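You operate a simulated robot arm through the tools that you are given. There is no shell and no other tool.

You are at the controls of a simulated robot arm. One attempt, no reset.

Task
Unbox the new flask and show it on the riser's bottom step.
Fine: label to the room; the sleeve stays on the purple mat, the lid rests there and goes back on the empty box. Set down upright: black box lid, peony flask.

Only the result counts: the job must be done as asked and must still hold three seconds after the hand-in. Knocking over, shifting, dropping, spilling or breaking anything else fails it. A push-on lid holds only when it is set on centred and level and pressed home; a screw cap is set on level and turned clockwise until tight.

Robot
A 6-joint arm with a two-finger gripper, fixed in place. Base frame: the origin is on the floor under the middle of its stand, x ahead of it, y to its left, z up. Units: mm, degrees, N and s.
It reaches about 940 mm from its shoulder. Its first joint turns from -166.0 to 166.0 degrees. Payload 2.54 kg.
The TCP is the grasp point between the finger pads, 30 mm short of the fingertips. In the tool frame z runs along the fingers and y along their closing line. The gripper opens to 116 mm; its body begins 95 mm behind the TCP.
Orientation is told as [roll, pitch, yaw] about the base's x, y, z axes, in that order, counted from this pose: with the fingers straight down and closing along the base's y, the tool's x points along the base's -x, its y along +y and its z along -z.

Tools
- The arm moves only by the tool jog_arm. Its argument "motion" is a list that holds one entry, the list of rows, each a list of 7 numbers: the shift along the base's x, y, z in mm, then the turn, a rotation vector about the base's x, y, z in rad, then the gripper command, from -1 (shut) to 1 (fully open), values between in proportion. In form: [[[dx, dy, dz, ax, ay, az, fingers], ...]]. A call has 1 to 20 rows; each row is the pose to reach, as a shift and turn from the pose commanded when the call began. A row lasts 0.2 s, in which the tool goes at most 50 mm and 8.6 degrees; a call with a longer step from one row to the next is refused whole, and so is a gripper value outside its range. A pose out of reach is approached as far as the arm can. The call stops where the force on the tool passes 50 N (or 10 N more than at its start, if that is more) or the arm is blocked; 0.2 s more then pass. The fingers move at their own pace (about 72 mm/s each) and stop on an object; they squeeze with about 29 N. The grip force told is the motor's: it shows also when the fingers shut on nothing. Time passes only in rows, and 0.2 s behind the last, so rows that repeat a pose let the fingers close. It gives the time, the measured TCP pose, the force on the tool (base axes), the opening and the grip force at its end, in the units of the frame above (readings bear some noise), with the torque about the TCP (base axes, N m) and any sound that the robot's microphone picked up.
- Cameras (640 x 400 px; columns grow to the right, rows downward): "scene" is fixed at [219.2, 649.3, 1447.7]; the picture's right is [-0.67, -0.75, 0.00], its down [-0.57, 0.51, -0.64] and it looks along [0.48, -0.43, -0.77] (base axes); focal length 233 px, centre (320, 200). "wrist" rides on the gripper at [69, -15, -122] in the tool frame; the picture's right is [0.22, 0.98, 0.00], its down [-0.83, 0.18, -0.53] and it looks along [-0.52, 0.11, 0.85] (tool axes); focal length 251 px, centre (320, 200). There is no depth. A picture from a camera that has moved, and an enlarged one, comes with that camera's place and axes in the base frame and with its lens.
- get_image(camera): a new picture of that camera. The clock stands still meanwhile.
- zoom(camera, box): a new picture of the part [left, top, right, bottom] of that camera's present view, enlarged. The clock stands still meanwhile.
- job_done(): hands the job in; it is judged then, once.

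Places have to be worked out from the pictures, the camera data and where the tool is seen. Open the gripper and draw the arm clear of the work before you hand the job in, unless the task says otherwise.

The tools are called after "Emit:" by a JSON object that holds its "method" and its "body". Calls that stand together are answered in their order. jog_arm: Moves the arm, as the interface text tells. Its arguments: {"type":"object","properties":{"motion":{"type":"array"}},"required":["motion"]} The other tools are called the same way: get_image (camera) takes a picture; zoom (camera, box) takes an enlarged picture of a part of a camera's view; job_done () hands the job in.

At the start:

```text
clock: 0.0
position: [444.2, 20.8, 1162.9]
orientation: [0.1, -0.1, 0.0]
contact_force: [-0.3, 0.2, 0.5]
torque: [-0.04, -0.03, -0.02]
width: 116.4
grasp_force: 0.0
```

scene: 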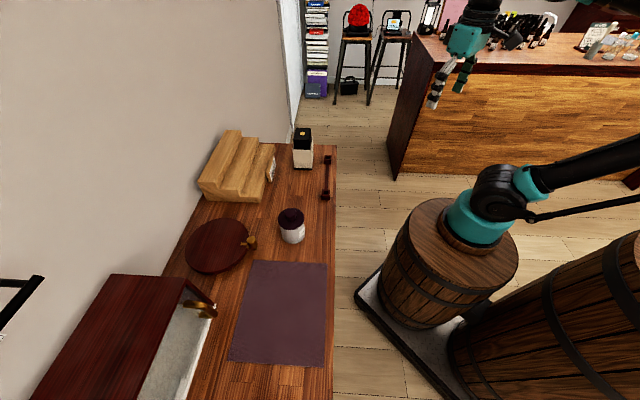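
wrist: 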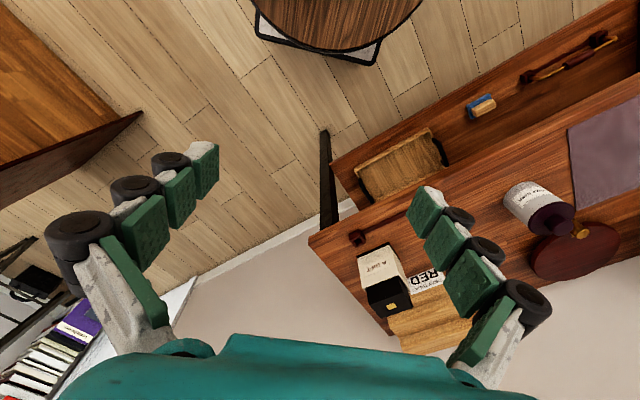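

The scene shows the counter with a riser, a boxed item with a black lid, a jar-like object and a purple mat. I'll take enlarged views first to identify things.

Emit:
{"method": "zoom", "body": {"camera": "scene", "box": [180, 110, 360, 222]}}

Emit:
{"method": "zoom", "body": {"camera": "scene", "box": [160, 200, 360, 325]}}

Emit:
{"method": "zoom", "body": {"camera": "wrist", "box": [300, 120, 640, 332]}}

Emit:
{"method": "zoom", "body": {"camera": "scene", "box": [0, 260, 240, 400]}}

```text
3.56 times, centred on (270, 166) of scene
camera zoom: at [219.2, 649.3, 1447.7], right [-0.67, -0.75, 0.0], down [-0.57, 0.51, -0.64], along [0.48, -0.43, -0.77], focal length 827 px, centre (498, 321)
```

zoom: 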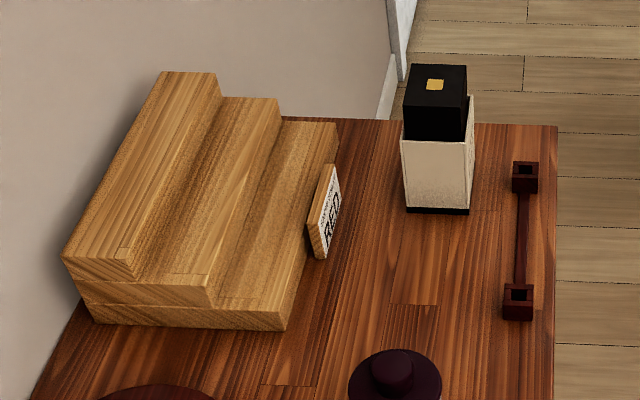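

```text
3.20 times, centred on (260, 262) of scene
camera zoom: at [219.2, 649.3, 1447.7], right [-0.67, -0.75, 0.0], down [-0.57, 0.51, -0.64], along [0.48, -0.43, -0.77], focal length 745 px, centre (512, 0)
```

zoom: 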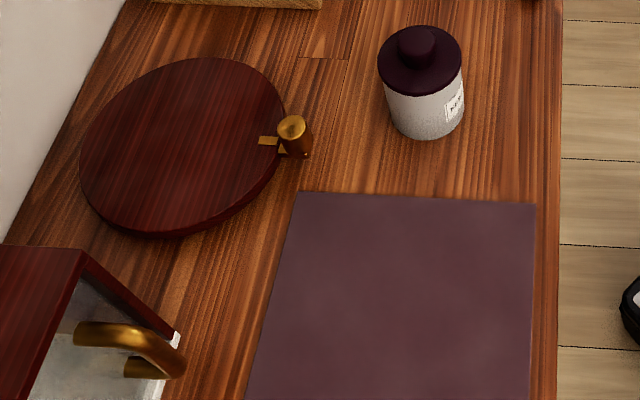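

```text
1.88 times, centred on (470, 226) of wrist
camera zoom: at [375.4, 5.3, 1283.9], right [-0.22, 0.98, 0.0], down [0.82, 0.18, 0.54], along [0.52, 0.12, -0.84], focal length 473 px, centre (38, 151)
```

zoom: 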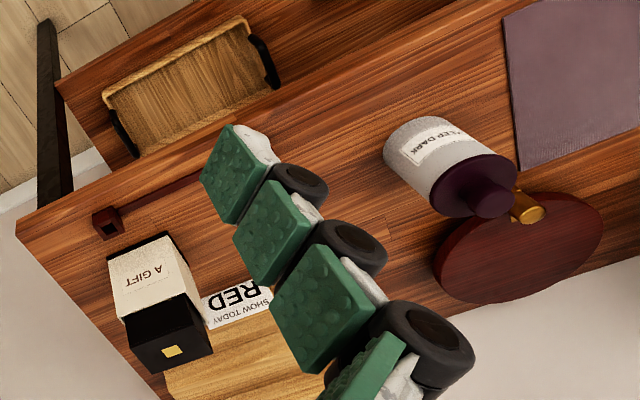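

```text
2.67 times, centred on (120, 330) of scene
camera zoom: at [219.2, 649.3, 1447.7], right [-0.67, -0.75, 0.0], down [-0.57, 0.51, -0.64], along [0.48, -0.43, -0.77], focal length 621 px, centre (853, -147)
```

zoom: 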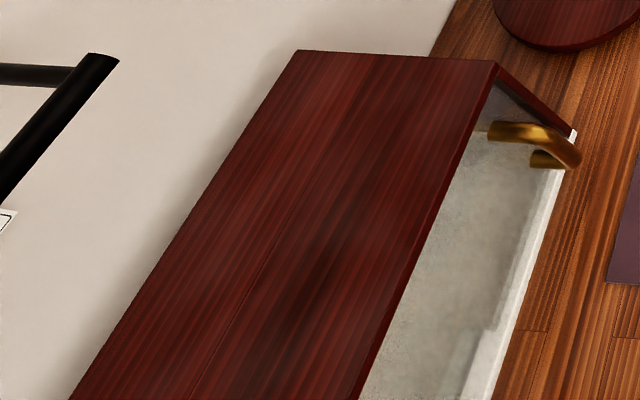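

The counter runs at about 45° to the base axes, with the gift box at its far end and the mat at the near end. I'll zoom tighter on the box, riser and sign for dimensions.

Emit:
{"method": "zoom", "body": {"camera": "scene", "box": [280, 118, 344, 158]}}

Emit:
{"method": "zoom", "body": {"camera": "scene", "box": [260, 140, 340, 190]}}

Emit:
{"method": "zoom", "body": {"camera": "scene", "box": [190, 120, 286, 210]}}

Emit:
{"method": "zoom", "body": {"camera": "wrist", "box": [340, 220, 460, 340]}}

```text
10.00 times, centred on (312, 138) of scene
camera zoom: at [219.2, 649.3, 1447.7], right [-0.67, -0.75, 0.0], down [-0.57, 0.51, -0.64], along [0.48, -0.43, -0.77], focal length 2327 px, centre (400, 820)
```

zoom: 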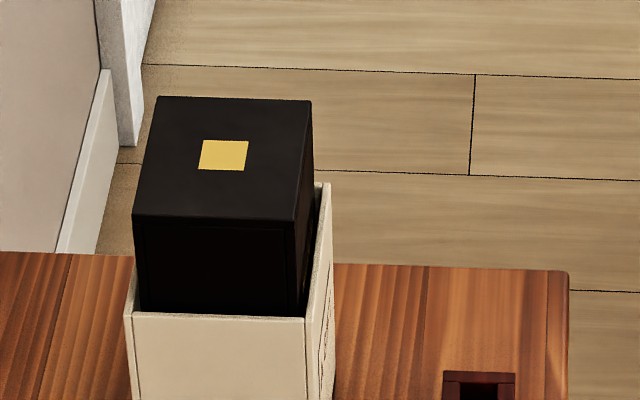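

```text
8.00 times, centred on (300, 165) of scene
camera zoom: at [219.2, 649.3, 1447.7], right [-0.67, -0.75, 0.0], down [-0.57, 0.51, -0.64], along [0.48, -0.43, -0.77], focal length 1862 px, centre (480, 480)
```

zoom: 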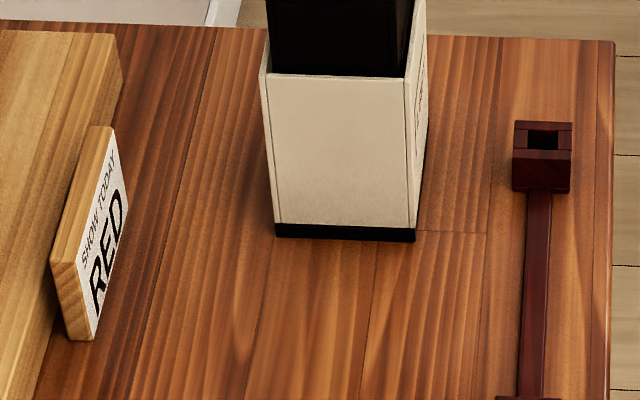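

```text
4.44 times, centred on (238, 165) of scene
camera zoom: at [219.2, 649.3, 1447.7], right [-0.67, -0.75, 0.0], down [-0.57, 0.51, -0.64], along [0.48, -0.43, -0.77], focal length 1034 px, centre (684, 356)
```

zoom: 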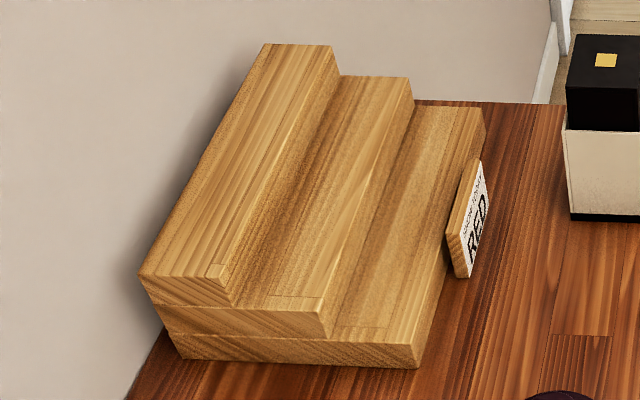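

```text
3.33 times, centred on (400, 280) of wrist
camera zoom: at [375.4, 5.3, 1283.9], right [-0.22, 0.98, 0.0], down [0.82, 0.18, 0.54], along [0.52, 0.12, -0.84], focal length 838 px, centre (53, -67)
```

zoom: 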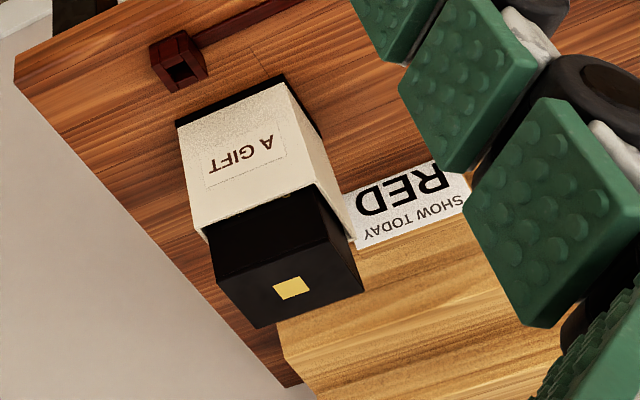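

From triangulating both views, I put the counter top at z≈850. The gift box is near (772, 238), with the sleeve about 62×80 mm and its top at z≈942, and the lid top at z≈980. The mat lies nearer the camera. I'll move above the box with yaw 45° to measure it with the wrist camera.

Emit:
{"method": "jog_arm", "body": {"motion": [[[27, 18, -2, 0, 0, 0.065, 1], [54, 36, -4, 0, 0, 0.131, 1], [81, 54, -6, 0, 0, 0.196, 1], [108, 72, -8, 0, 0, 0.262, 1], [135, 90, -10, 0, 0, 0.327, 1], [162, 108, -12, 0, 0, 0.393, 1], [189, 125, -14, 0, 0, 0.458, 1], [216, 143, -16, 0, 0, 0.524, 1], [243, 161, -18, 0, 0, 0.589, 1], [270, 179, -20, 0, 0, 0.654, 1], [299, 198, -22, 0, 0, 0.72, 1], [328, 217, -23, 0, 0, 0.785, 1], [328, 217, -23, 0, 0, 0.785, 1]]]}}

```text
clock: 2.8
position: [770.4, 237.6, 1138.4]
orientation: [0.2, -0.1, 45.0]
contact_force: [0.3, -0.8, -0.2]
torque: [0.02, 0.0, 0.01]
width: 116.1
grasp_force: 0.0
```

The arm reached the pose above the box. Taking pictures from both cameras.

Emit:
{"method": "get_image", "body": {"camera": "wrist"}}

Emit:
{"method": "get_image", "body": {"camera": "scene"}}

```text
taken
camera wrist: at [733.2, 178.8, 1260.0], right [-0.84, 0.54, 0.0], down [0.46, 0.71, 0.54], along [0.29, 0.45, -0.84], focal length 251 px, centre (320, 200)
```

wrist: 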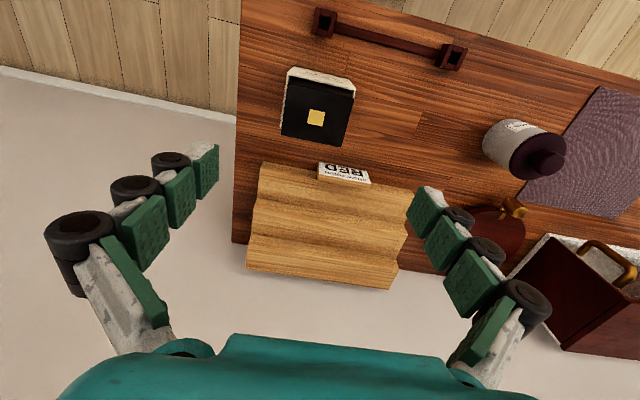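

```text
taken
```

scene: 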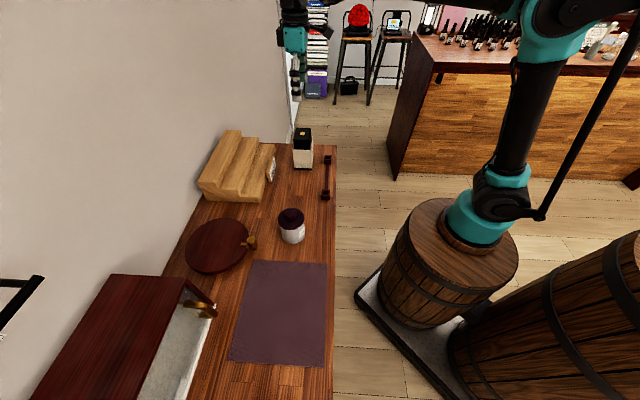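

I'll zoom the wrist camera on the box for exact lid, sleeve and base positions.

Emit:
{"method": "zoom", "body": {"camera": "wrist", "box": [260, 50, 380, 160]}}

Emit:
{"method": "zoom", "body": {"camera": "wrist", "box": [230, 140, 430, 300]}}

Emit:
{"method": "zoom", "body": {"camera": "wrist", "box": [440, 80, 640, 220]}}

Emit:
{"method": "zoom", "body": {"camera": "wrist", "box": [300, 0, 480, 80]}}

```text
3.64 times, centred on (320, 105) of wrist
camera zoom: at [733.2, 178.8, 1260.0], right [-0.84, 0.54, 0.0], down [0.46, 0.71, 0.54], along [0.29, 0.45, -0.84], focal length 914 px, centre (320, 546)
```

zoom: 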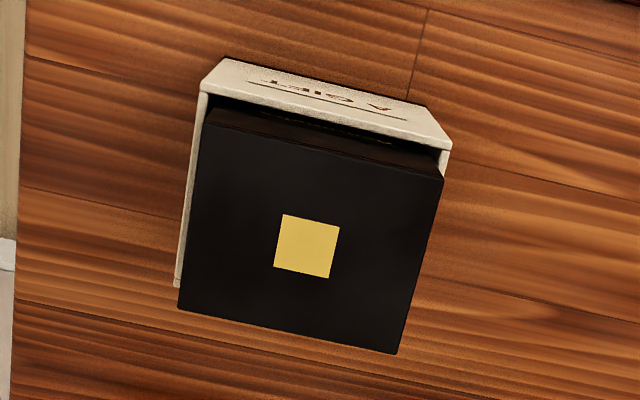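

```text
2.50 times, centred on (330, 220) of wrist
camera zoom: at [733.2, 178.8, 1260.0], right [-0.84, 0.54, 0.0], down [0.46, 0.71, 0.54], along [0.29, 0.45, -0.84], focal length 629 px, centre (295, 150)
```

zoom: 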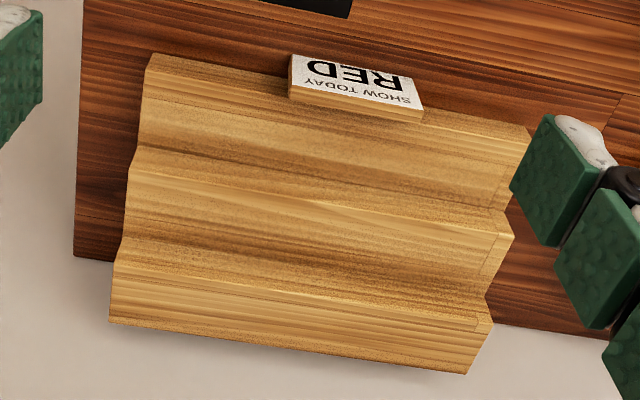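

```text
2.86 times, centred on (540, 150) of wrist
camera zoom: at [733.2, 178.8, 1260.0], right [-0.84, 0.54, 0.0], down [0.46, 0.71, 0.54], along [0.29, 0.45, -0.84], focal length 718 px, centre (-309, 343)
```

zoom: 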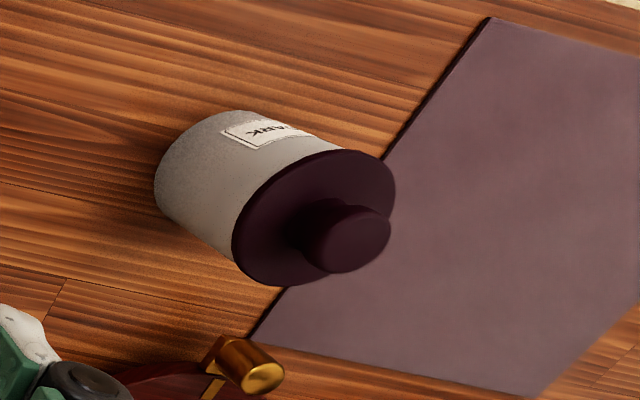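

```text
3.56 times, centred on (390, 40) of wrist
camera zoom: at [733.2, 178.8, 1260.0], right [-0.84, 0.54, 0.0], down [0.46, 0.71, 0.54], along [0.29, 0.45, -0.84], focal length 894 px, centre (71, 769)
```

zoom: 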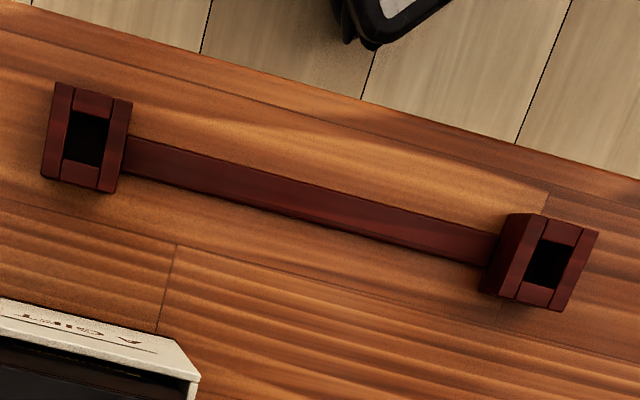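

The wrist view puts the box centre at about (774, 237), aligned with the counter, with the sleeve at s≈80 and d≈61 mm. I'll centre and lower to z≈1050, with fingertips still above the lid, to check alignment. I'm also zooming on the riser edge.

Emit:
{"method": "jog_arm", "body": {"motion": [[[1, -1, -30, 0, 0, 0, 1], [2, -1, -60, 0, 0, 0, 1], [3, -1, -88, 0, 0, 0, 1], [3, -1, -88, 0, 0, 0, 1]]]}}

Emit:
{"method": "get_image", "body": {"camera": "wrist"}}

Emit:
{"method": "zoom", "body": {"camera": "scene", "box": [270, 80, 350, 180]}}

```text
clock: 3.8
position: [775.5, 237.3, 1050.5]
orientation: [0.2, 0.0, 45.1]
contact_force: [0.0, 0.0, -0.1]
torque: [0.0, 0.02, -0.01]
width: 116.4
grasp_force: 0.1
```

```text
taken
camera wrist: at [738.4, 177.9, 1171.1], right [-0.84, 0.54, 0.0], down [0.46, 0.71, 0.54], along [0.29, 0.45, -0.84], focal length 251 px, centre (320, 200)
```

wrist: 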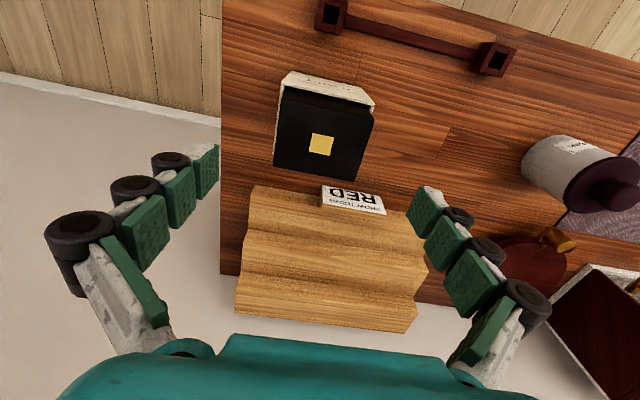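

```text
4.00 times, centred on (310, 130) of scene
camera zoom: at [219.2, 649.3, 1447.7], right [-0.67, -0.75, 0.0], down [-0.57, 0.51, -0.64], along [0.48, -0.43, -0.77], focal length 931 px, centre (360, 480)
```

zoom: 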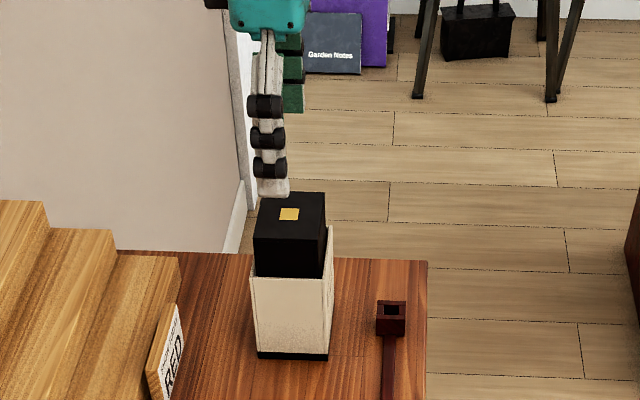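

Measured TCP matches the box centre estimate within about 1 mm. One zoom to confirm with the closer view before descending.

Emit:
{"method": "zoom", "body": {"camera": "wrist", "box": [260, 60, 390, 190]}}

Emit:
{"method": "zoom", "body": {"camera": "wrist", "box": [220, 170, 440, 340]}}

```text
3.08 times, centred on (325, 125) of wrist
camera zoom: at [738.4, 177.9, 1171.1], right [-0.84, 0.54, 0.0], down [0.46, 0.71, 0.54], along [0.29, 0.45, -0.84], focal length 774 px, centre (305, 431)
```

zoom: 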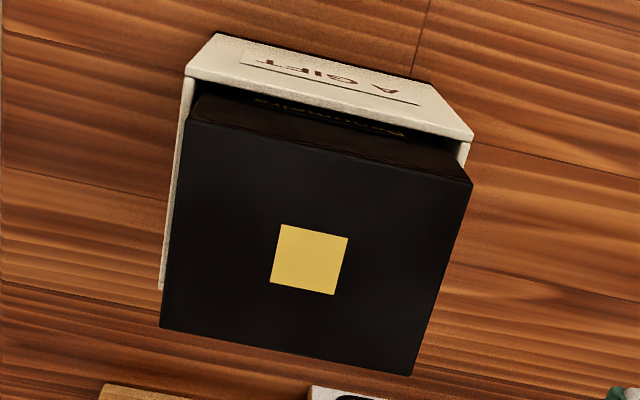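

```text
2.35 times, centred on (330, 255) of wrist
camera zoom: at [738.4, 177.9, 1171.1], right [-0.84, 0.54, 0.0], down [0.46, 0.71, 0.54], along [0.29, 0.45, -0.84], focal length 592 px, centre (296, 71)
```

zoom: 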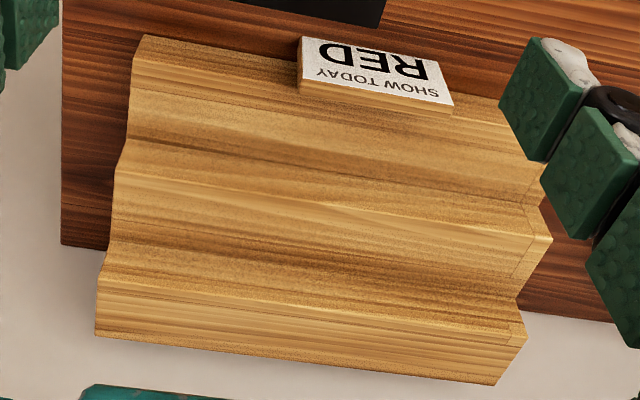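

The box centre checks out at s≈-380, d≈715, matching the TCP. I'll descend straight down over the sleeve with fingers open, to TCP z≈906.

Emit:
{"method": "jog_arm", "body": {"motion": [[[-0.5, -0.5, -30, 0, 0, 0, 1], [-0.5, -0.5, -60, 0, 0, 0, 1], [-0.5, -0.5, -90, 0, 0, 0, 1], [-0.5, -0.5, -115, 0, 0, 0, 1], [-0.5, -0.5, -132, 0, 0, 0, 1], [-0.5, -0.5, -144, 0, 0, 0, 1], [-0.5, -0.5, -144, 0, 0, 0, 1]]]}}

Emit:
{"method": "zoom", "body": {"camera": "scene", "box": [260, 90, 360, 190]}}

Emit:
{"method": "get_image", "body": {"camera": "wrist"}}

```text
clock: 5.4
position: [774.7, 235.6, 907.1]
orientation: [0.1, -0.1, 45.1]
contact_force: [0.1, 0.3, -0.8]
torque: [-0.03, -0.01, -0.01]
width: 116.3
grasp_force: 0.0
```

```text
4.00 times, centred on (310, 140) of scene
camera zoom: at [219.2, 649.3, 1447.7], right [-0.67, -0.75, 0.0], down [-0.57, 0.51, -0.64], along [0.48, -0.43, -0.77], focal length 931 px, centre (360, 440)
```

zoom: 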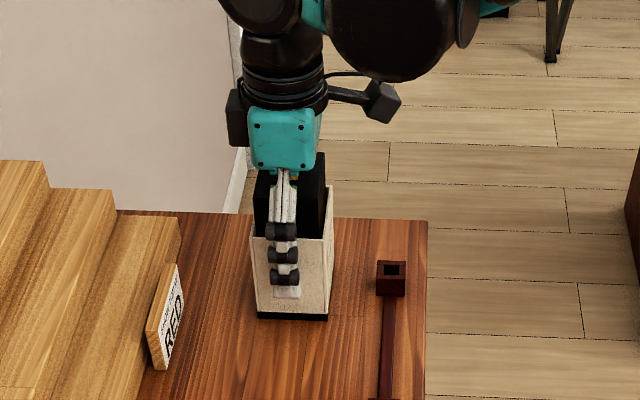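

```text
taken
camera wrist: at [737.7, 176.0, 1028.6], right [-0.84, 0.54, 0.0], down [0.46, 0.71, 0.54], along [0.29, 0.45, -0.84], focal length 251 px, centre (320, 200)
```

wrist: 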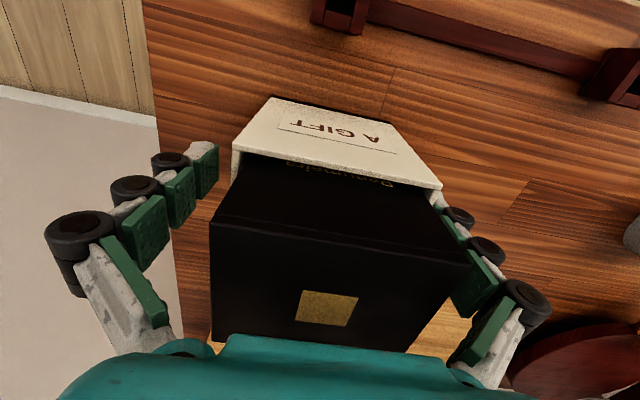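

Fingers straddle the sleeve evenly. I'll close them in two stages onto the sleeve.

Emit:
{"method": "jog_arm", "body": {"motion": [[[0, 0, 0, 0, 0, 0, 0.5], [0, 0, 0, 0, 0, 0, 0.44], [0, 0, 0, 0, 0, 0, 0.3], [0, 0, 0, 0, 0, 0, 0], [0, 0, 0, 0, 0, 0, -1], [0, 0, 0, 0, 0, 0, -1]]]}}

```text
clock: 6.8
position: [775.5, 235.6, 908.0]
orientation: [0.1, -0.1, 45.1]
contact_force: [1.2, 1.1, 8.7]
torque: [-0.02, -0.08, -0.04]
width: 80.8
grasp_force: 29.2
```

The grip is on the sleeve at width 80.8, matching its measured length. I'll lift slowly by 40 mm first and check.

Emit:
{"method": "jog_arm", "body": {"motion": [[[0, 0, 4, 0, 0, 0, -1], [0, 0, 10, 0, 0, 0, -1], [0, 0, 20, 0, 0, 0, -1], [0, 0, 30, 0, 0, 0, -1], [0, 0, 40, 0, 0, 0, -1], [0, 0, 40, 0, 0, 0, -1]]]}}

Emit:
{"method": "get_image", "body": {"camera": "wrist"}}

Emit:
{"method": "zoom", "body": {"camera": "scene", "box": [260, 80, 360, 180]}}

```text
clock: 8.2
position: [774.9, 238.2, 948.1]
orientation: [0.1, -0.1, 45.0]
contact_force: [0.0, 0.1, -0.5]
torque: [-0.01, 0.0, -0.03]
width: 80.7
grasp_force: 29.4
```

```text
taken
camera wrist: at [737.7, 177.0, 1069.2], right [-0.84, 0.54, 0.0], down [0.46, 0.71, 0.54], along [0.29, 0.45, -0.84], focal length 251 px, centre (320, 200)
```

wrist: 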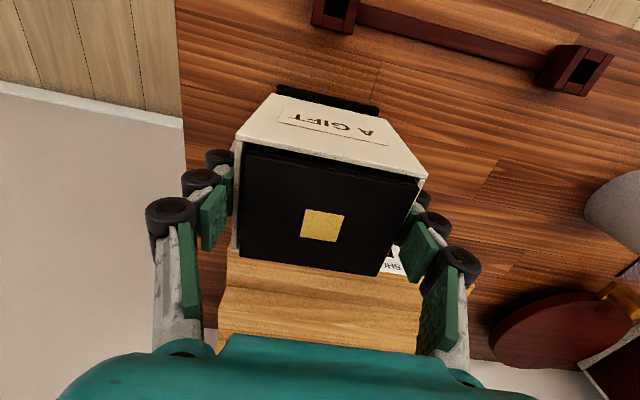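

```text
4.00 times, centred on (310, 130) of scene
camera zoom: at [219.2, 649.3, 1447.7], right [-0.67, -0.75, 0.0], down [-0.57, 0.51, -0.64], along [0.48, -0.43, -0.77], focal length 931 px, centre (360, 480)
```

zoom: 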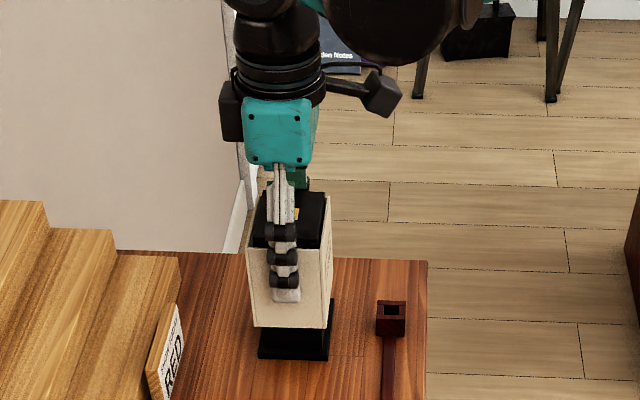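

The sleeve slides up while the black box stays put. Continuing the lift straight up until it clears the lid.

Emit:
{"method": "jog_arm", "body": {"motion": [[[0, 0, 12, 0, 0, 0, -1], [0, 0, 25, 0, 0, 0, -1], [0, 0, 38, 0, 0, 0, -1], [0, 0, 51, 0, 0, 0, -1], [0, 0, 64, 0, 0, 0, -1], [0, 0, 77, 0, 0, 0, -1], [0, 0, 90, 0, 0, 0, -1], [0, 0, 105, 0, 0, 0, -1], [0, 0, 120, 0, 0, 0, -1], [0, 0, 135, 0, 0, 0, -1], [0, 0, 150, 0, 0, 0, -1], [0, 0, 150, 0, 0, 0, -1]]]}}

Emit:
{"method": "get_image", "body": {"camera": "wrist"}}

Emit:
{"method": "zoom", "body": {"camera": "scene", "box": [240, 60, 360, 180]}}

```text
clock: 10.8
position: [773.9, 236.4, 1098.2]
orientation: [0.2, -0.1, 45.1]
contact_force: [-0.4, -0.6, -0.5]
torque: [-0.01, -0.01, 0.0]
width: 80.9
grasp_force: 29.4
```

```text
taken
camera wrist: at [736.2, 177.0, 1219.5], right [-0.84, 0.54, 0.0], down [0.46, 0.71, 0.54], along [0.29, 0.45, -0.84], focal length 251 px, centre (320, 200)
```

wrist: 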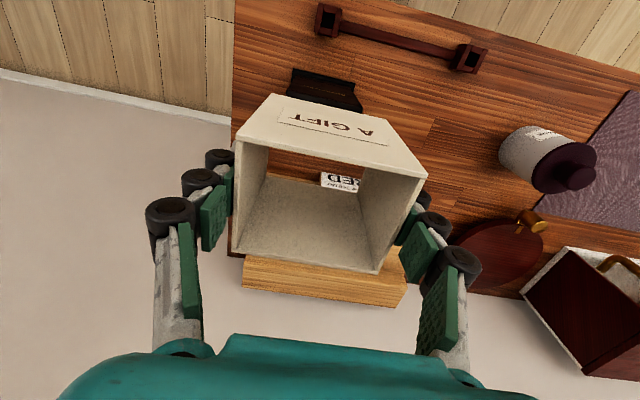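

```text
3.33 times, centred on (300, 120) of scene
camera zoom: at [219.2, 649.3, 1447.7], right [-0.67, -0.75, 0.0], down [-0.57, 0.51, -0.64], along [0.48, -0.43, -0.77], focal length 776 px, centre (387, 467)
```

zoom: 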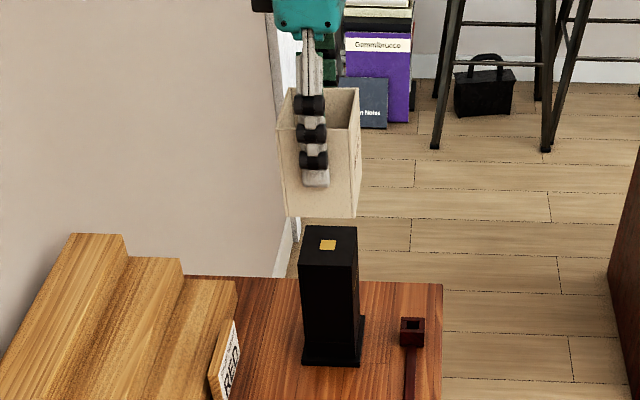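

The sleeve is fully clear of the box. Now I'll carry it at this height over the canister to above the far part of the mat (s≈190, d≈745).

Emit:
{"method": "jog_arm", "body": {"motion": [[[-15, 17, 0, 0, 0, 0, -1], [-40, 44, 0, 0, 0, 0, -1], [-67, 74, 0, 0, 0, 0, -1], [-94, 104, 0, 0, 0, 0, -1], [-121, 134, 0, 0, 0, 0, -1], [-148, 164, 0, 0, 0, 0, -1], [-175, 194, 0, 0, 0, 0, -1], [-202, 224, 0, 0, 0, 0, -1], [-229, 254, 0, 0, 0, 0, -1], [-256, 284, 0, 0, 0, 0, -1], [-283, 314, 0, 0, 0, 0, -1], [-310, 344, 0, 0, 0, 0, -1], [-335, 372, 0, 0, 0, 0, -1], [-358, 398, 0, 0, 0, 0, -1], [-374, 416, 0, 0, 0, 0, -1], [-382, 424, 0, 0, 0, 0, -1], [-382, 424, 0, 0, 0, 0, -1]]]}}

Emit:
{"method": "get_image", "body": {"camera": "wrist"}}

Emit:
{"method": "get_image", "body": {"camera": "scene"}}

```text
clock: 14.4
position: [391.9, 659.1, 1098.4]
orientation: [0.1, -0.1, 45.0]
contact_force: [0.1, -0.3, -0.4]
torque: [-0.01, 0.0, 0.02]
width: 80.7
grasp_force: 29.2
```

```text
taken
camera wrist: at [353.8, 600.6, 1219.7], right [-0.84, 0.54, 0.0], down [0.46, 0.71, 0.54], along [0.29, 0.45, -0.84], focal length 251 px, centre (320, 200)
```

wrist: 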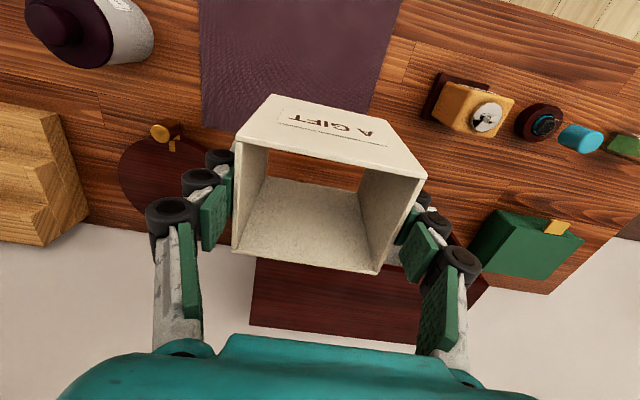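

```text
taken
```

scene: 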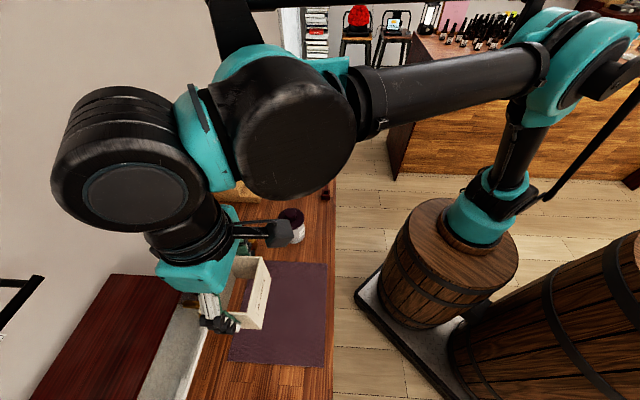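

The sleeve hangs at s≈189, d≈743, well inside the mat outline (s 30–259, d 604–815). I'll descend, stopping about 8 mm above the expected touchdown (TCP≈902).

Emit:
{"method": "jog_arm", "body": {"motion": [[[0, 0, -20, 0, 0, 0, -1], [0, 0, -50, 0, 0, 0, -1], [0, 0, -80, 0, 0, 0, -1], [0, 0, -110, 0, 0, 0, -1], [0, 0, -140, 0, 0, 0, -1], [0, 0, -165, 0, 0, 0, -1], [0, 0, -180, 0, 0, 0, -1], [0, 0, -188, 0, 0, 0, -1], [0, 0, -188, 0, 0, 0, -1]]]}}

Emit:
{"method": "get_image", "body": {"camera": "wrist"}}

Emit:
{"method": "zoom", "body": {"camera": "scene", "box": [180, 220, 360, 400]}}

```text
clock: 16.4
position: [391.7, 659.5, 910.3]
orientation: [0.2, 0.0, 45.0]
contact_force: [-3.0, 2.4, 21.0]
torque: [0.08, 0.04, 0.0]
width: 81.0
grasp_force: 28.4
```

```text
taken
camera wrist: at [354.5, 599.3, 1031.7], right [-0.84, 0.54, 0.0], down [0.46, 0.71, 0.54], along [0.29, 0.45, -0.84], focal length 251 px, centre (320, 200)
```

wrist: 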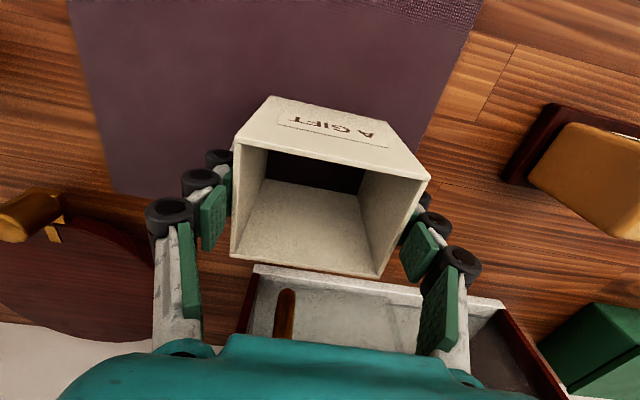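

```text
2.22 times, centred on (270, 310) of scene
camera zoom: at [219.2, 649.3, 1447.7], right [-0.67, -0.75, 0.0], down [-0.57, 0.51, -0.64], along [0.48, -0.43, -0.77], focal length 517 px, centre (431, -44)
```

zoom: 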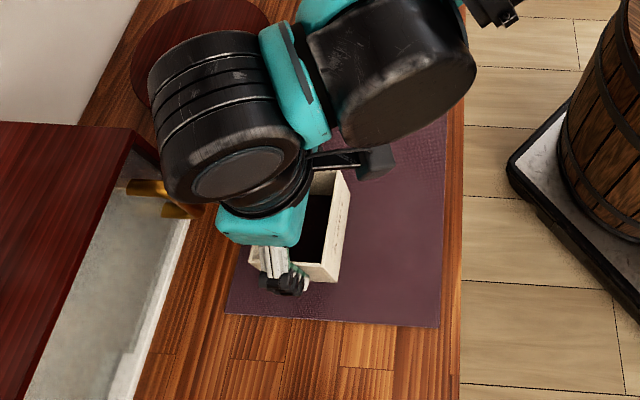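

The tool feels 21 N upward with almost no torque, so the sleeve's bottom is resting squarely on the mat. I'll release with a moderate opening and rise straight up.

Emit:
{"method": "jog_arm", "body": {"motion": [[[0, 0, 0.5, 0, 0, 0, -0.2], [0, 0, 0.5, 0, 0, 0, 0.5], [0, 0, 0.5, 0, 0, 0, 0.75], [0, 0, 0.5, 0, 0, 0, 0.75], [0, 0, 0.5, 0, 0, 0, 0.75]]]}}

Emit:
{"method": "get_image", "body": {"camera": "wrist"}}

```text
clock: 17.6
position: [392.5, 659.4, 909.1]
orientation: [0.1, -0.1, 45.0]
contact_force: [0.1, -0.4, -0.4]
torque: [-0.04, 0.04, 0.01]
width: 101.5
grasp_force: 0.1
```

```text
taken
camera wrist: at [355.3, 599.7, 1031.3], right [-0.84, 0.54, 0.0], down [0.46, 0.71, 0.54], along [0.29, 0.45, -0.84], focal length 251 px, centre (320, 200)
```

wrist: 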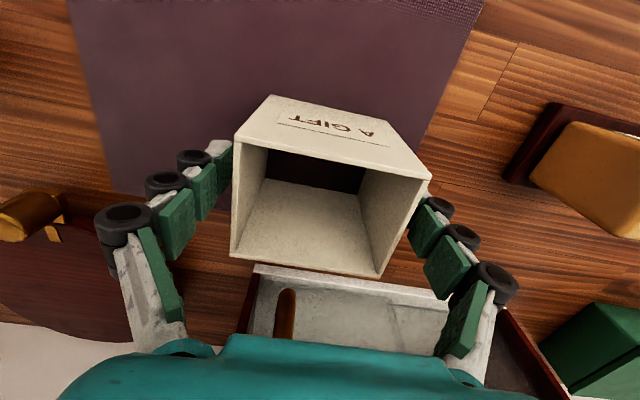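

The sleeve stands free on the mat. I'll rise straight up, then travel back over the black box.

Emit:
{"method": "jog_arm", "body": {"motion": [[[0, 0, 15, 0, 0, 0, 0.75], [0, 0, 50, 0, 0, 0, 0.75], [0, 0, 95, 0, 0, 0, 0.75], [0, 0, 140, 0, 0, 0, 0.8], [0, 0, 175, 0, 0, 0, 0.9], [15, -17, 188, 0, 0, 0, 1], [40, -44, 190, 0, 0, 0, 1], [70, -78, 190, 0, 0, 0, 1], [100, -111, 190, 0, 0, 0, 1], [130, -144, 190, 0, 0, 0, 1], [160, -178, 190, 0, 0, 0, 1], [190, -211, 190, 0, 0, 0, 1], [220, -244, 190, 0, 0, 0, 1], [250, -277, 190, 0, 0, 0, 1], [280, -311, 190, 0, 0, 0, 1], [310, -344, 190, 0, 0, 0, 1], [338, -375, 190, 0, 0, 0, 1], [362, -402, 190, 0, 0, 0, 1], [380, -422, 190, 0, 0, 0, 1], [382, -424, 190, 0, 0, 0, 1]]]}}

Emit:
{"method": "get_image", "body": {"camera": "wrist"}}

Emit:
{"method": "get_image", "body": {"camera": "scene"}}

```text
clock: 21.8
position: [772.2, 236.0, 1100.5]
orientation: [0.1, 0.0, 45.0]
contact_force: [0.5, -0.5, -1.2]
torque: [-0.01, -0.03, 0.03]
width: 116.1
grasp_force: 0.0
```

```text
taken
camera wrist: at [735.6, 176.0, 1221.9], right [-0.84, 0.54, 0.0], down [0.46, 0.71, 0.54], along [0.29, 0.45, -0.84], focal length 251 px, centre (320, 200)
```

wrist: 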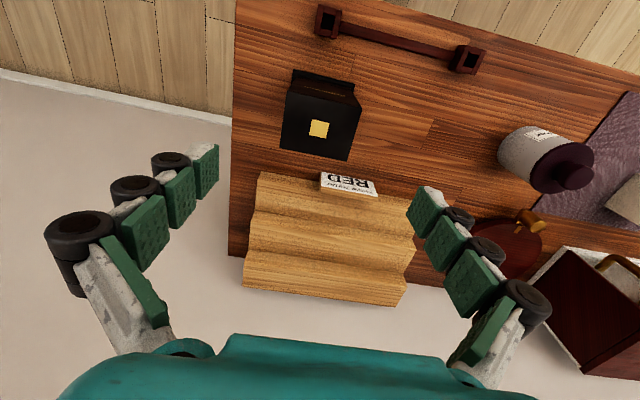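

```text
taken
```

scene: 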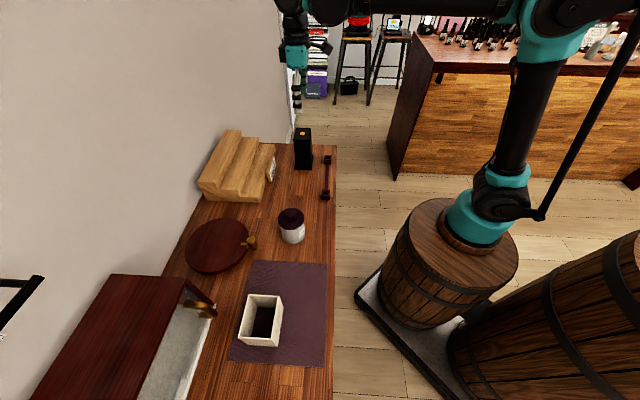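

The sleeve stands well inside the mat. Now I'll zoom in to find the lid's split line on the black box.

Emit:
{"method": "zoom", "body": {"camera": "scene", "box": [283, 120, 331, 180]}}

Emit:
{"method": "zoom", "body": {"camera": "wrist", "box": [265, 60, 375, 170]}}

Emit:
{"method": "zoom", "body": {"camera": "scene", "box": [200, 240, 340, 380]}}

```text
6.67 times, centred on (307, 150) of scene
camera zoom: at [219.2, 649.3, 1447.7], right [-0.67, -0.75, 0.0], down [-0.57, 0.51, -0.64], along [0.48, -0.43, -0.77], focal length 1551 px, centre (407, 533)
```

zoom: 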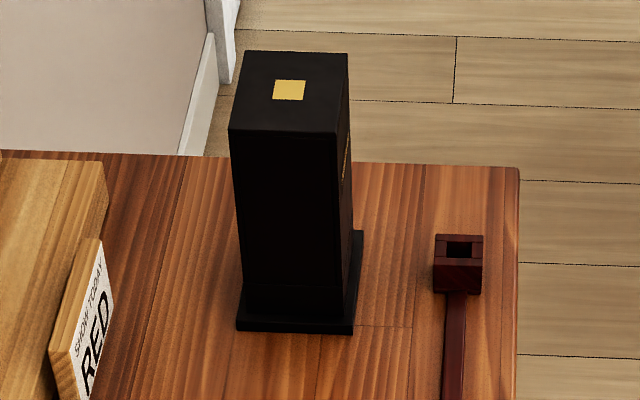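

```text
3.64 times, centred on (320, 115) of wrist
camera zoom: at [735.6, 176.0, 1221.9], right [-0.84, 0.54, 0.0], down [0.46, 0.71, 0.54], along [0.29, 0.45, -0.84], focal length 914 px, centre (320, 509)
```

zoom: 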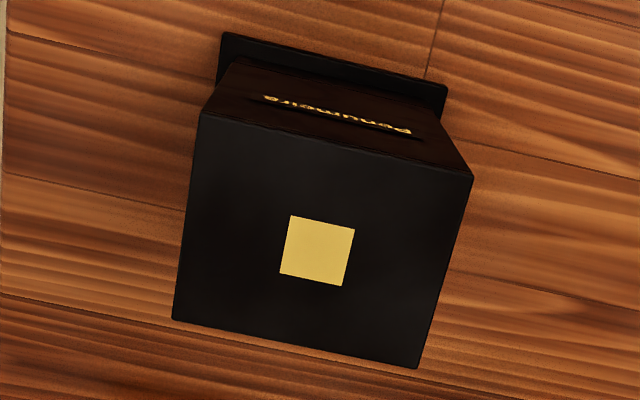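

```text
2.86 times, centred on (270, 310) of scene
camera zoom: at [219.2, 649.3, 1447.7], right [-0.67, -0.75, 0.0], down [-0.57, 0.51, -0.64], along [0.48, -0.43, -0.77], focal length 665 px, centre (463, -114)
```

zoom: 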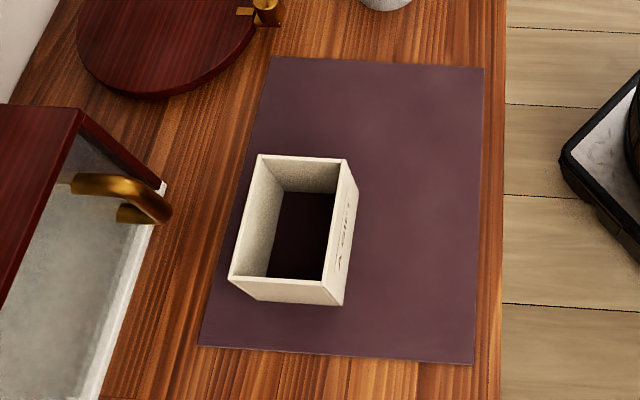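

The lid appears tall, with a faint line near the bottom above a plinth. A tighter zoom will locate it.

Emit:
{"method": "zoom", "body": {"camera": "scene", "box": [297, 156, 313, 172]}}

Emit:
{"method": "zoom", "body": {"camera": "wrist", "box": [285, 60, 355, 110]}}

```text
16.00 times, centred on (305, 164) of scene
camera zoom: at [219.2, 649.3, 1447.7], right [-0.67, -0.75, 0.0], down [-0.57, 0.51, -0.64], along [0.48, -0.43, -0.77], focal length 3723 px, centre (560, 776)
```

zoom: 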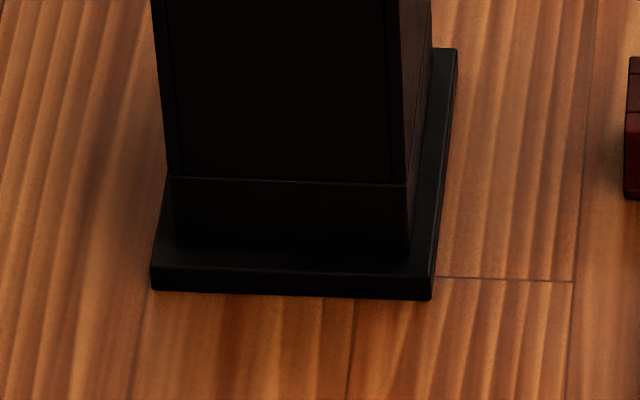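

```text
8.00 times, centred on (320, 85) of wrist
camera zoom: at [735.6, 176.0, 1221.9], right [-0.84, 0.54, 0.0], down [0.46, 0.71, 0.54], along [0.29, 0.45, -0.84], focal length 2012 px, centre (320, 1120)
```

zoom: 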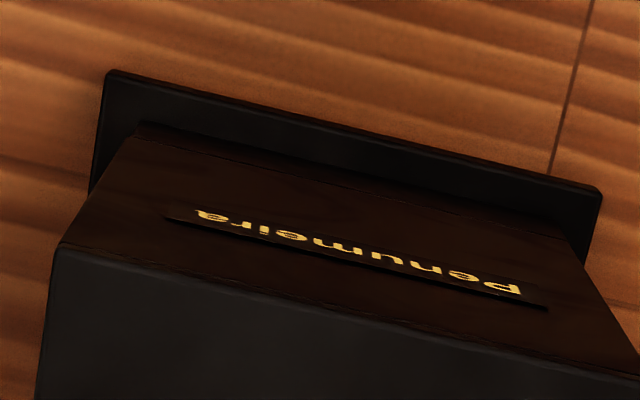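

The split is at z≈877, and the lid spans about 877–980 over a low tray on a plinth. The box hasn't shifted. I'll descend over the lid to TCP z≈935 and grip it along its 70 mm length.

Emit:
{"method": "jog_arm", "body": {"motion": [[[0, 0, -30, 0, 0, 0, 1], [0, 0, -65, 0, 0, 0, 1], [0, 0, -100, 0, 0, 0, 1], [0, 0, -130, 0, 0, 0, 0.8], [0, 0, -150, 0, 0, 0, 0.6], [0, 0, -165, 0, 0, 0, 0.5], [0, 0, -165, 0, 0, 0, 0.4], [0, 0, -165, 0, 0, 0, 0.28], [0, 0, -165, 0, 0, 0, 0.1], [0, 0, -165, 0, 0, 0, -1], [0, 0, -165, 0, 0, 0, -1]]]}}

Emit:
{"method": "get_image", "body": {"camera": "wrist"}}

Emit:
{"method": "zoom", "body": {"camera": "scene", "box": [260, 90, 360, 190]}}

```text
clock: 24.2
position: [775.2, 236.3, 936.6]
orientation: [0.2, -0.1, 45.0]
contact_force: [-0.5, -0.4, 0.6]
torque: [-0.02, -0.01, -0.03]
width: 70.0
grasp_force: 29.0
```

```text
taken
camera wrist: at [737.0, 176.3, 1056.8], right [-0.84, 0.54, 0.0], down [0.46, 0.71, 0.54], along [0.29, 0.45, -0.84], focal length 251 px, centre (320, 200)
```

wrist: 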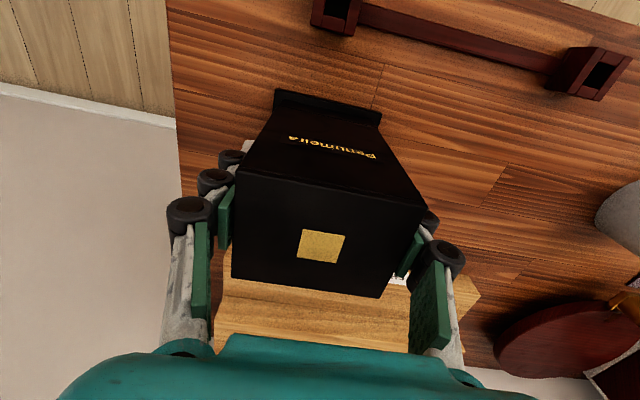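

```text
4.00 times, centred on (310, 140) of scene
camera zoom: at [219.2, 649.3, 1447.7], right [-0.67, -0.75, 0.0], down [-0.57, 0.51, -0.64], along [0.48, -0.43, -0.77], focal length 931 px, centre (360, 440)
```

zoom: 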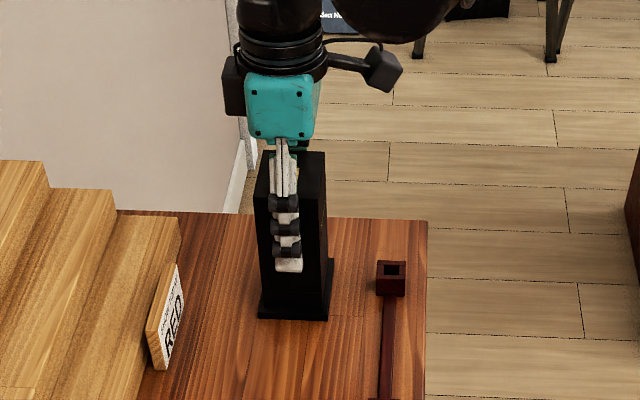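

The lid is gripped at 70.0 mm. I'll pull it up gently in small steps, watching the force.

Emit:
{"method": "jog_arm", "body": {"motion": [[[0, 0, 2, 0, 0, 0, -1], [0, 0, 4, 0, 0, 0, -1], [0, 0, 6, 0, 0, 0, -1], [0, 0, 9, 0, 0, 0, -1], [0, 0, 12, 0, 0, 0, -1], [0, 0, 15, 0, 0, 0, -1]]]}}

Emit:
{"method": "zoom", "body": {"camera": "scene", "box": [280, 120, 340, 180]}}

Emit:
{"method": "get_image", "body": {"camera": "wrist"}}

```text
clock: 25.6
position: [775.0, 236.3, 949.9]
orientation: [0.2, -0.1, 45.0]
contact_force: [0.3, 0.3, -0.6]
torque: [-0.02, 0.03, 0.01]
width: 69.7
grasp_force: 29.6
```

```text
6.67 times, centred on (310, 150) of scene
camera zoom: at [219.2, 649.3, 1447.7], right [-0.67, -0.75, 0.0], down [-0.57, 0.51, -0.64], along [0.48, -0.43, -0.77], focal length 1551 px, centre (387, 533)
```

zoom: 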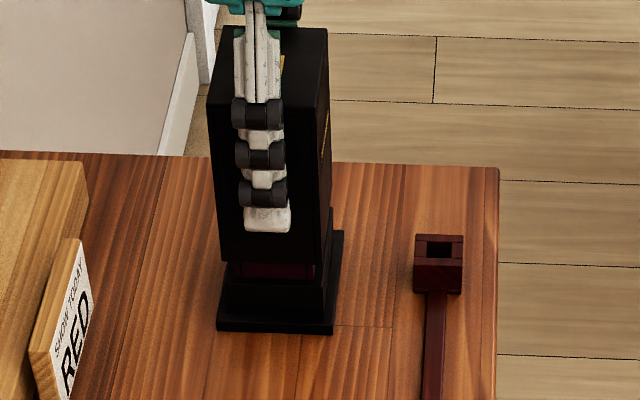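

```text
taken
camera wrist: at [736.8, 176.2, 1071.5], right [-0.84, 0.54, 0.0], down [0.46, 0.71, 0.54], along [0.29, 0.45, -0.84], focal length 251 px, centre (320, 200)
```

wrist: 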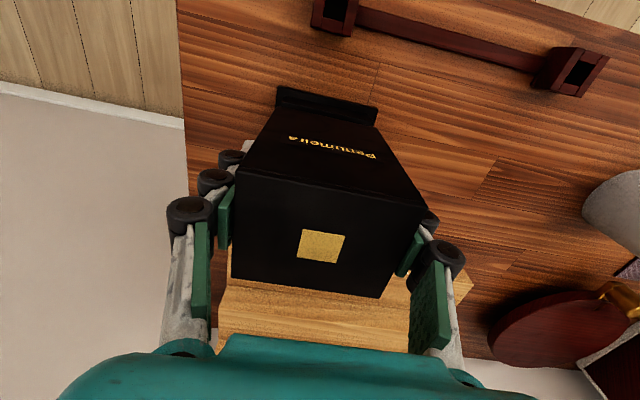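

The lid lifts freely and the tray stays; a dark-red flask shows underneath. Continuing straight up until the lid clears it.

Emit:
{"method": "jog_arm", "body": {"motion": [[[0, 0, 8, 0, 0, 0, -1], [0, 0, 18, 0, 0, 0, -1], [0, 0, 30, 0, 0, 0, -1], [0, 0, 42, 0, 0, 0, -1], [0, 0, 54, 0, 0, 0, -1], [0, 0, 66, 0, 0, 0, -1], [0, 0, 78, 0, 0, 0, -1], [0, 0, 90, 0, 0, 0, -1], [0, 0, 105, 0, 0, 0, -1], [0, 0, 120, 0, 0, 0, -1], [0, 0, 135, 0, 0, 0, -1], [0, 0, 150, 0, 0, 0, -1], [0, 0, 150, 0, 0, 0, -1]]]}}

Emit:
{"method": "zoom", "body": {"camera": "scene", "box": [270, 80, 350, 180]}}

Emit:
{"method": "get_image", "body": {"camera": "wrist"}}

```text
clock: 28.4
position: [773.8, 236.5, 1100.6]
orientation: [0.3, -0.1, 45.1]
contact_force: [0.1, 0.5, -0.3]
torque: [-0.03, 0.03, -0.01]
width: 69.7
grasp_force: 28.9
```

```text
4.00 times, centred on (310, 130) of scene
camera zoom: at [219.2, 649.3, 1447.7], right [-0.67, -0.75, 0.0], down [-0.57, 0.51, -0.64], along [0.48, -0.43, -0.77], focal length 931 px, centre (360, 480)
```

zoom: 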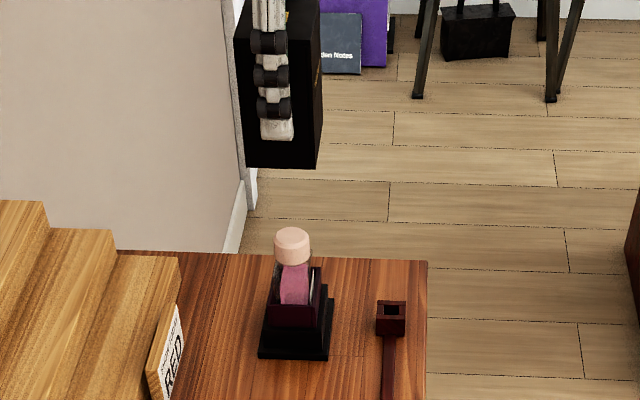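

```text
taken
camera wrist: at [735.9, 176.4, 1222.3], right [-0.84, 0.54, 0.0], down [0.46, 0.71, 0.54], along [0.29, 0.45, -0.84], focal length 251 px, centre (320, 200)
```

wrist: 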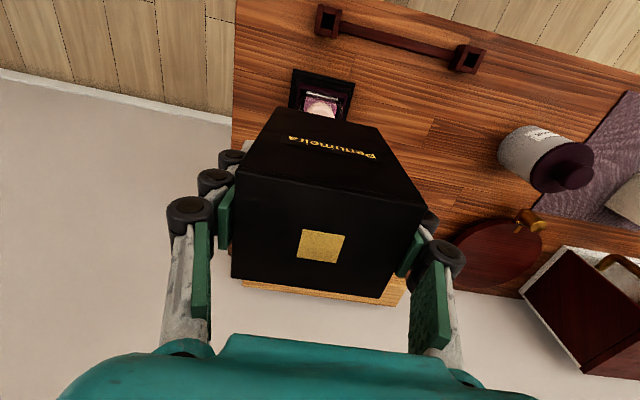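

The flask is exposed: pink body, peach cap. I'll zoom on it before carrying the lid to the mat.

Emit:
{"method": "zoom", "body": {"camera": "scene", "box": [290, 132, 326, 172]}}

Emit:
{"method": "zoom", "body": {"camera": "wrist", "box": [285, 60, 360, 125]}}

```text
10.00 times, centred on (308, 152) of scene
camera zoom: at [219.2, 649.3, 1447.7], right [-0.67, -0.75, 0.0], down [-0.57, 0.51, -0.64], along [0.48, -0.43, -0.77], focal length 2327 px, centre (440, 680)
```

zoom: 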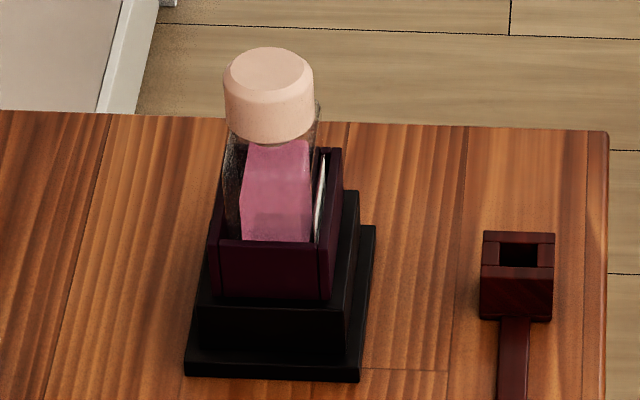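

```text
6.15 times, centred on (322, 92) of wrist
camera zoom: at [735.9, 176.4, 1222.3], right [-0.84, 0.54, 0.0], down [0.46, 0.71, 0.54], along [0.29, 0.45, -0.84], focal length 1547 px, centre (305, 862)
```

zoom: 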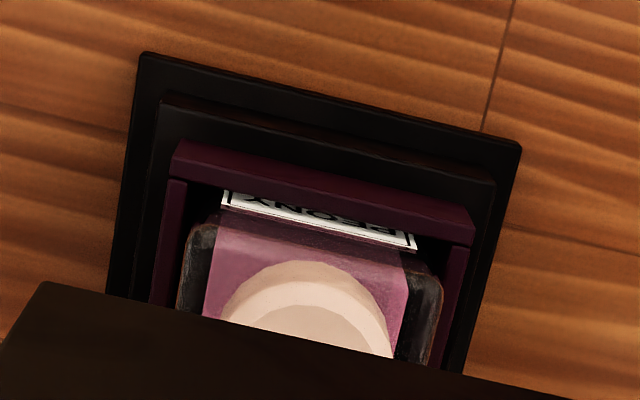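

The PEONY label already faces the room, so no turn will be needed. I'll carry the lid over to the near part of the mat (s≈95, d≈655).

Emit:
{"method": "jog_arm", "body": {"motion": [[[-14, 11, 0, 0, 0, 0, -1], [-40, 31, 0, 0, 0, 0, -1], [-68, 53, 0, 0, 0, 0, -1], [-97, 75, 0, 0, 0, 0, -1], [-126, 98, 0, 0, 0, 0, -1], [-155, 120, 0, 0, 0, 0, -1], [-184, 143, 0, 0, 0, 0, -1], [-213, 165, 0, 0, 0, 0, -1], [-242, 188, 0, 0, 0, 0, -1], [-271, 210, 0, 0, 0, 0, -1], [-300, 233, 0, 0, 0, 0, -1], [-328, 254, 0, 0, 0, 0, -1], [-352, 273, 0, 0, 0, 0, -1], [-370, 287, 0, 0, 0, 0, -1], [-378, 293, 0, 0, 0, 0, -1], [-378, 293, 0, 0, 0, 0, -1]]]}}

Emit:
{"method": "get_image", "body": {"camera": "wrist"}}

Emit:
{"method": "get_image", "body": {"camera": "scene"}}

```text
clock: 31.8
position: [397.4, 529.1, 1102.2]
orientation: [0.2, 0.0, 45.0]
contact_force: [0.5, 0.2, -0.3]
torque: [-0.02, -0.02, 0.02]
width: 69.6
grasp_force: 28.4
```

```text
taken
camera wrist: at [359.3, 469.5, 1222.5], right [-0.84, 0.54, 0.0], down [0.46, 0.71, 0.54], along [0.29, 0.45, -0.84], focal length 251 px, centre (320, 200)
```

wrist: 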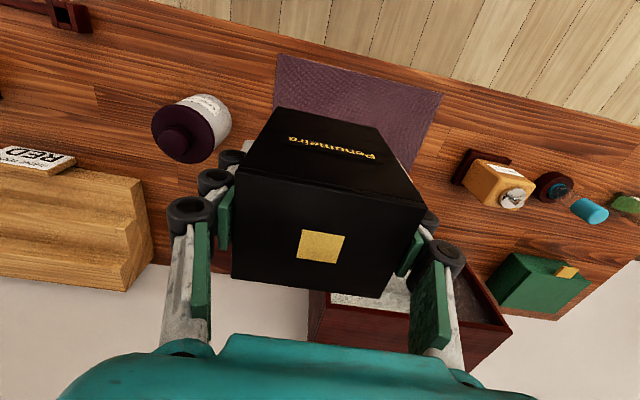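

```text
taken
```

scene: 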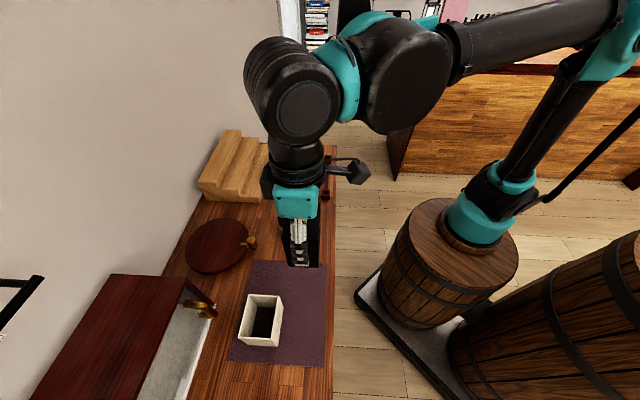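

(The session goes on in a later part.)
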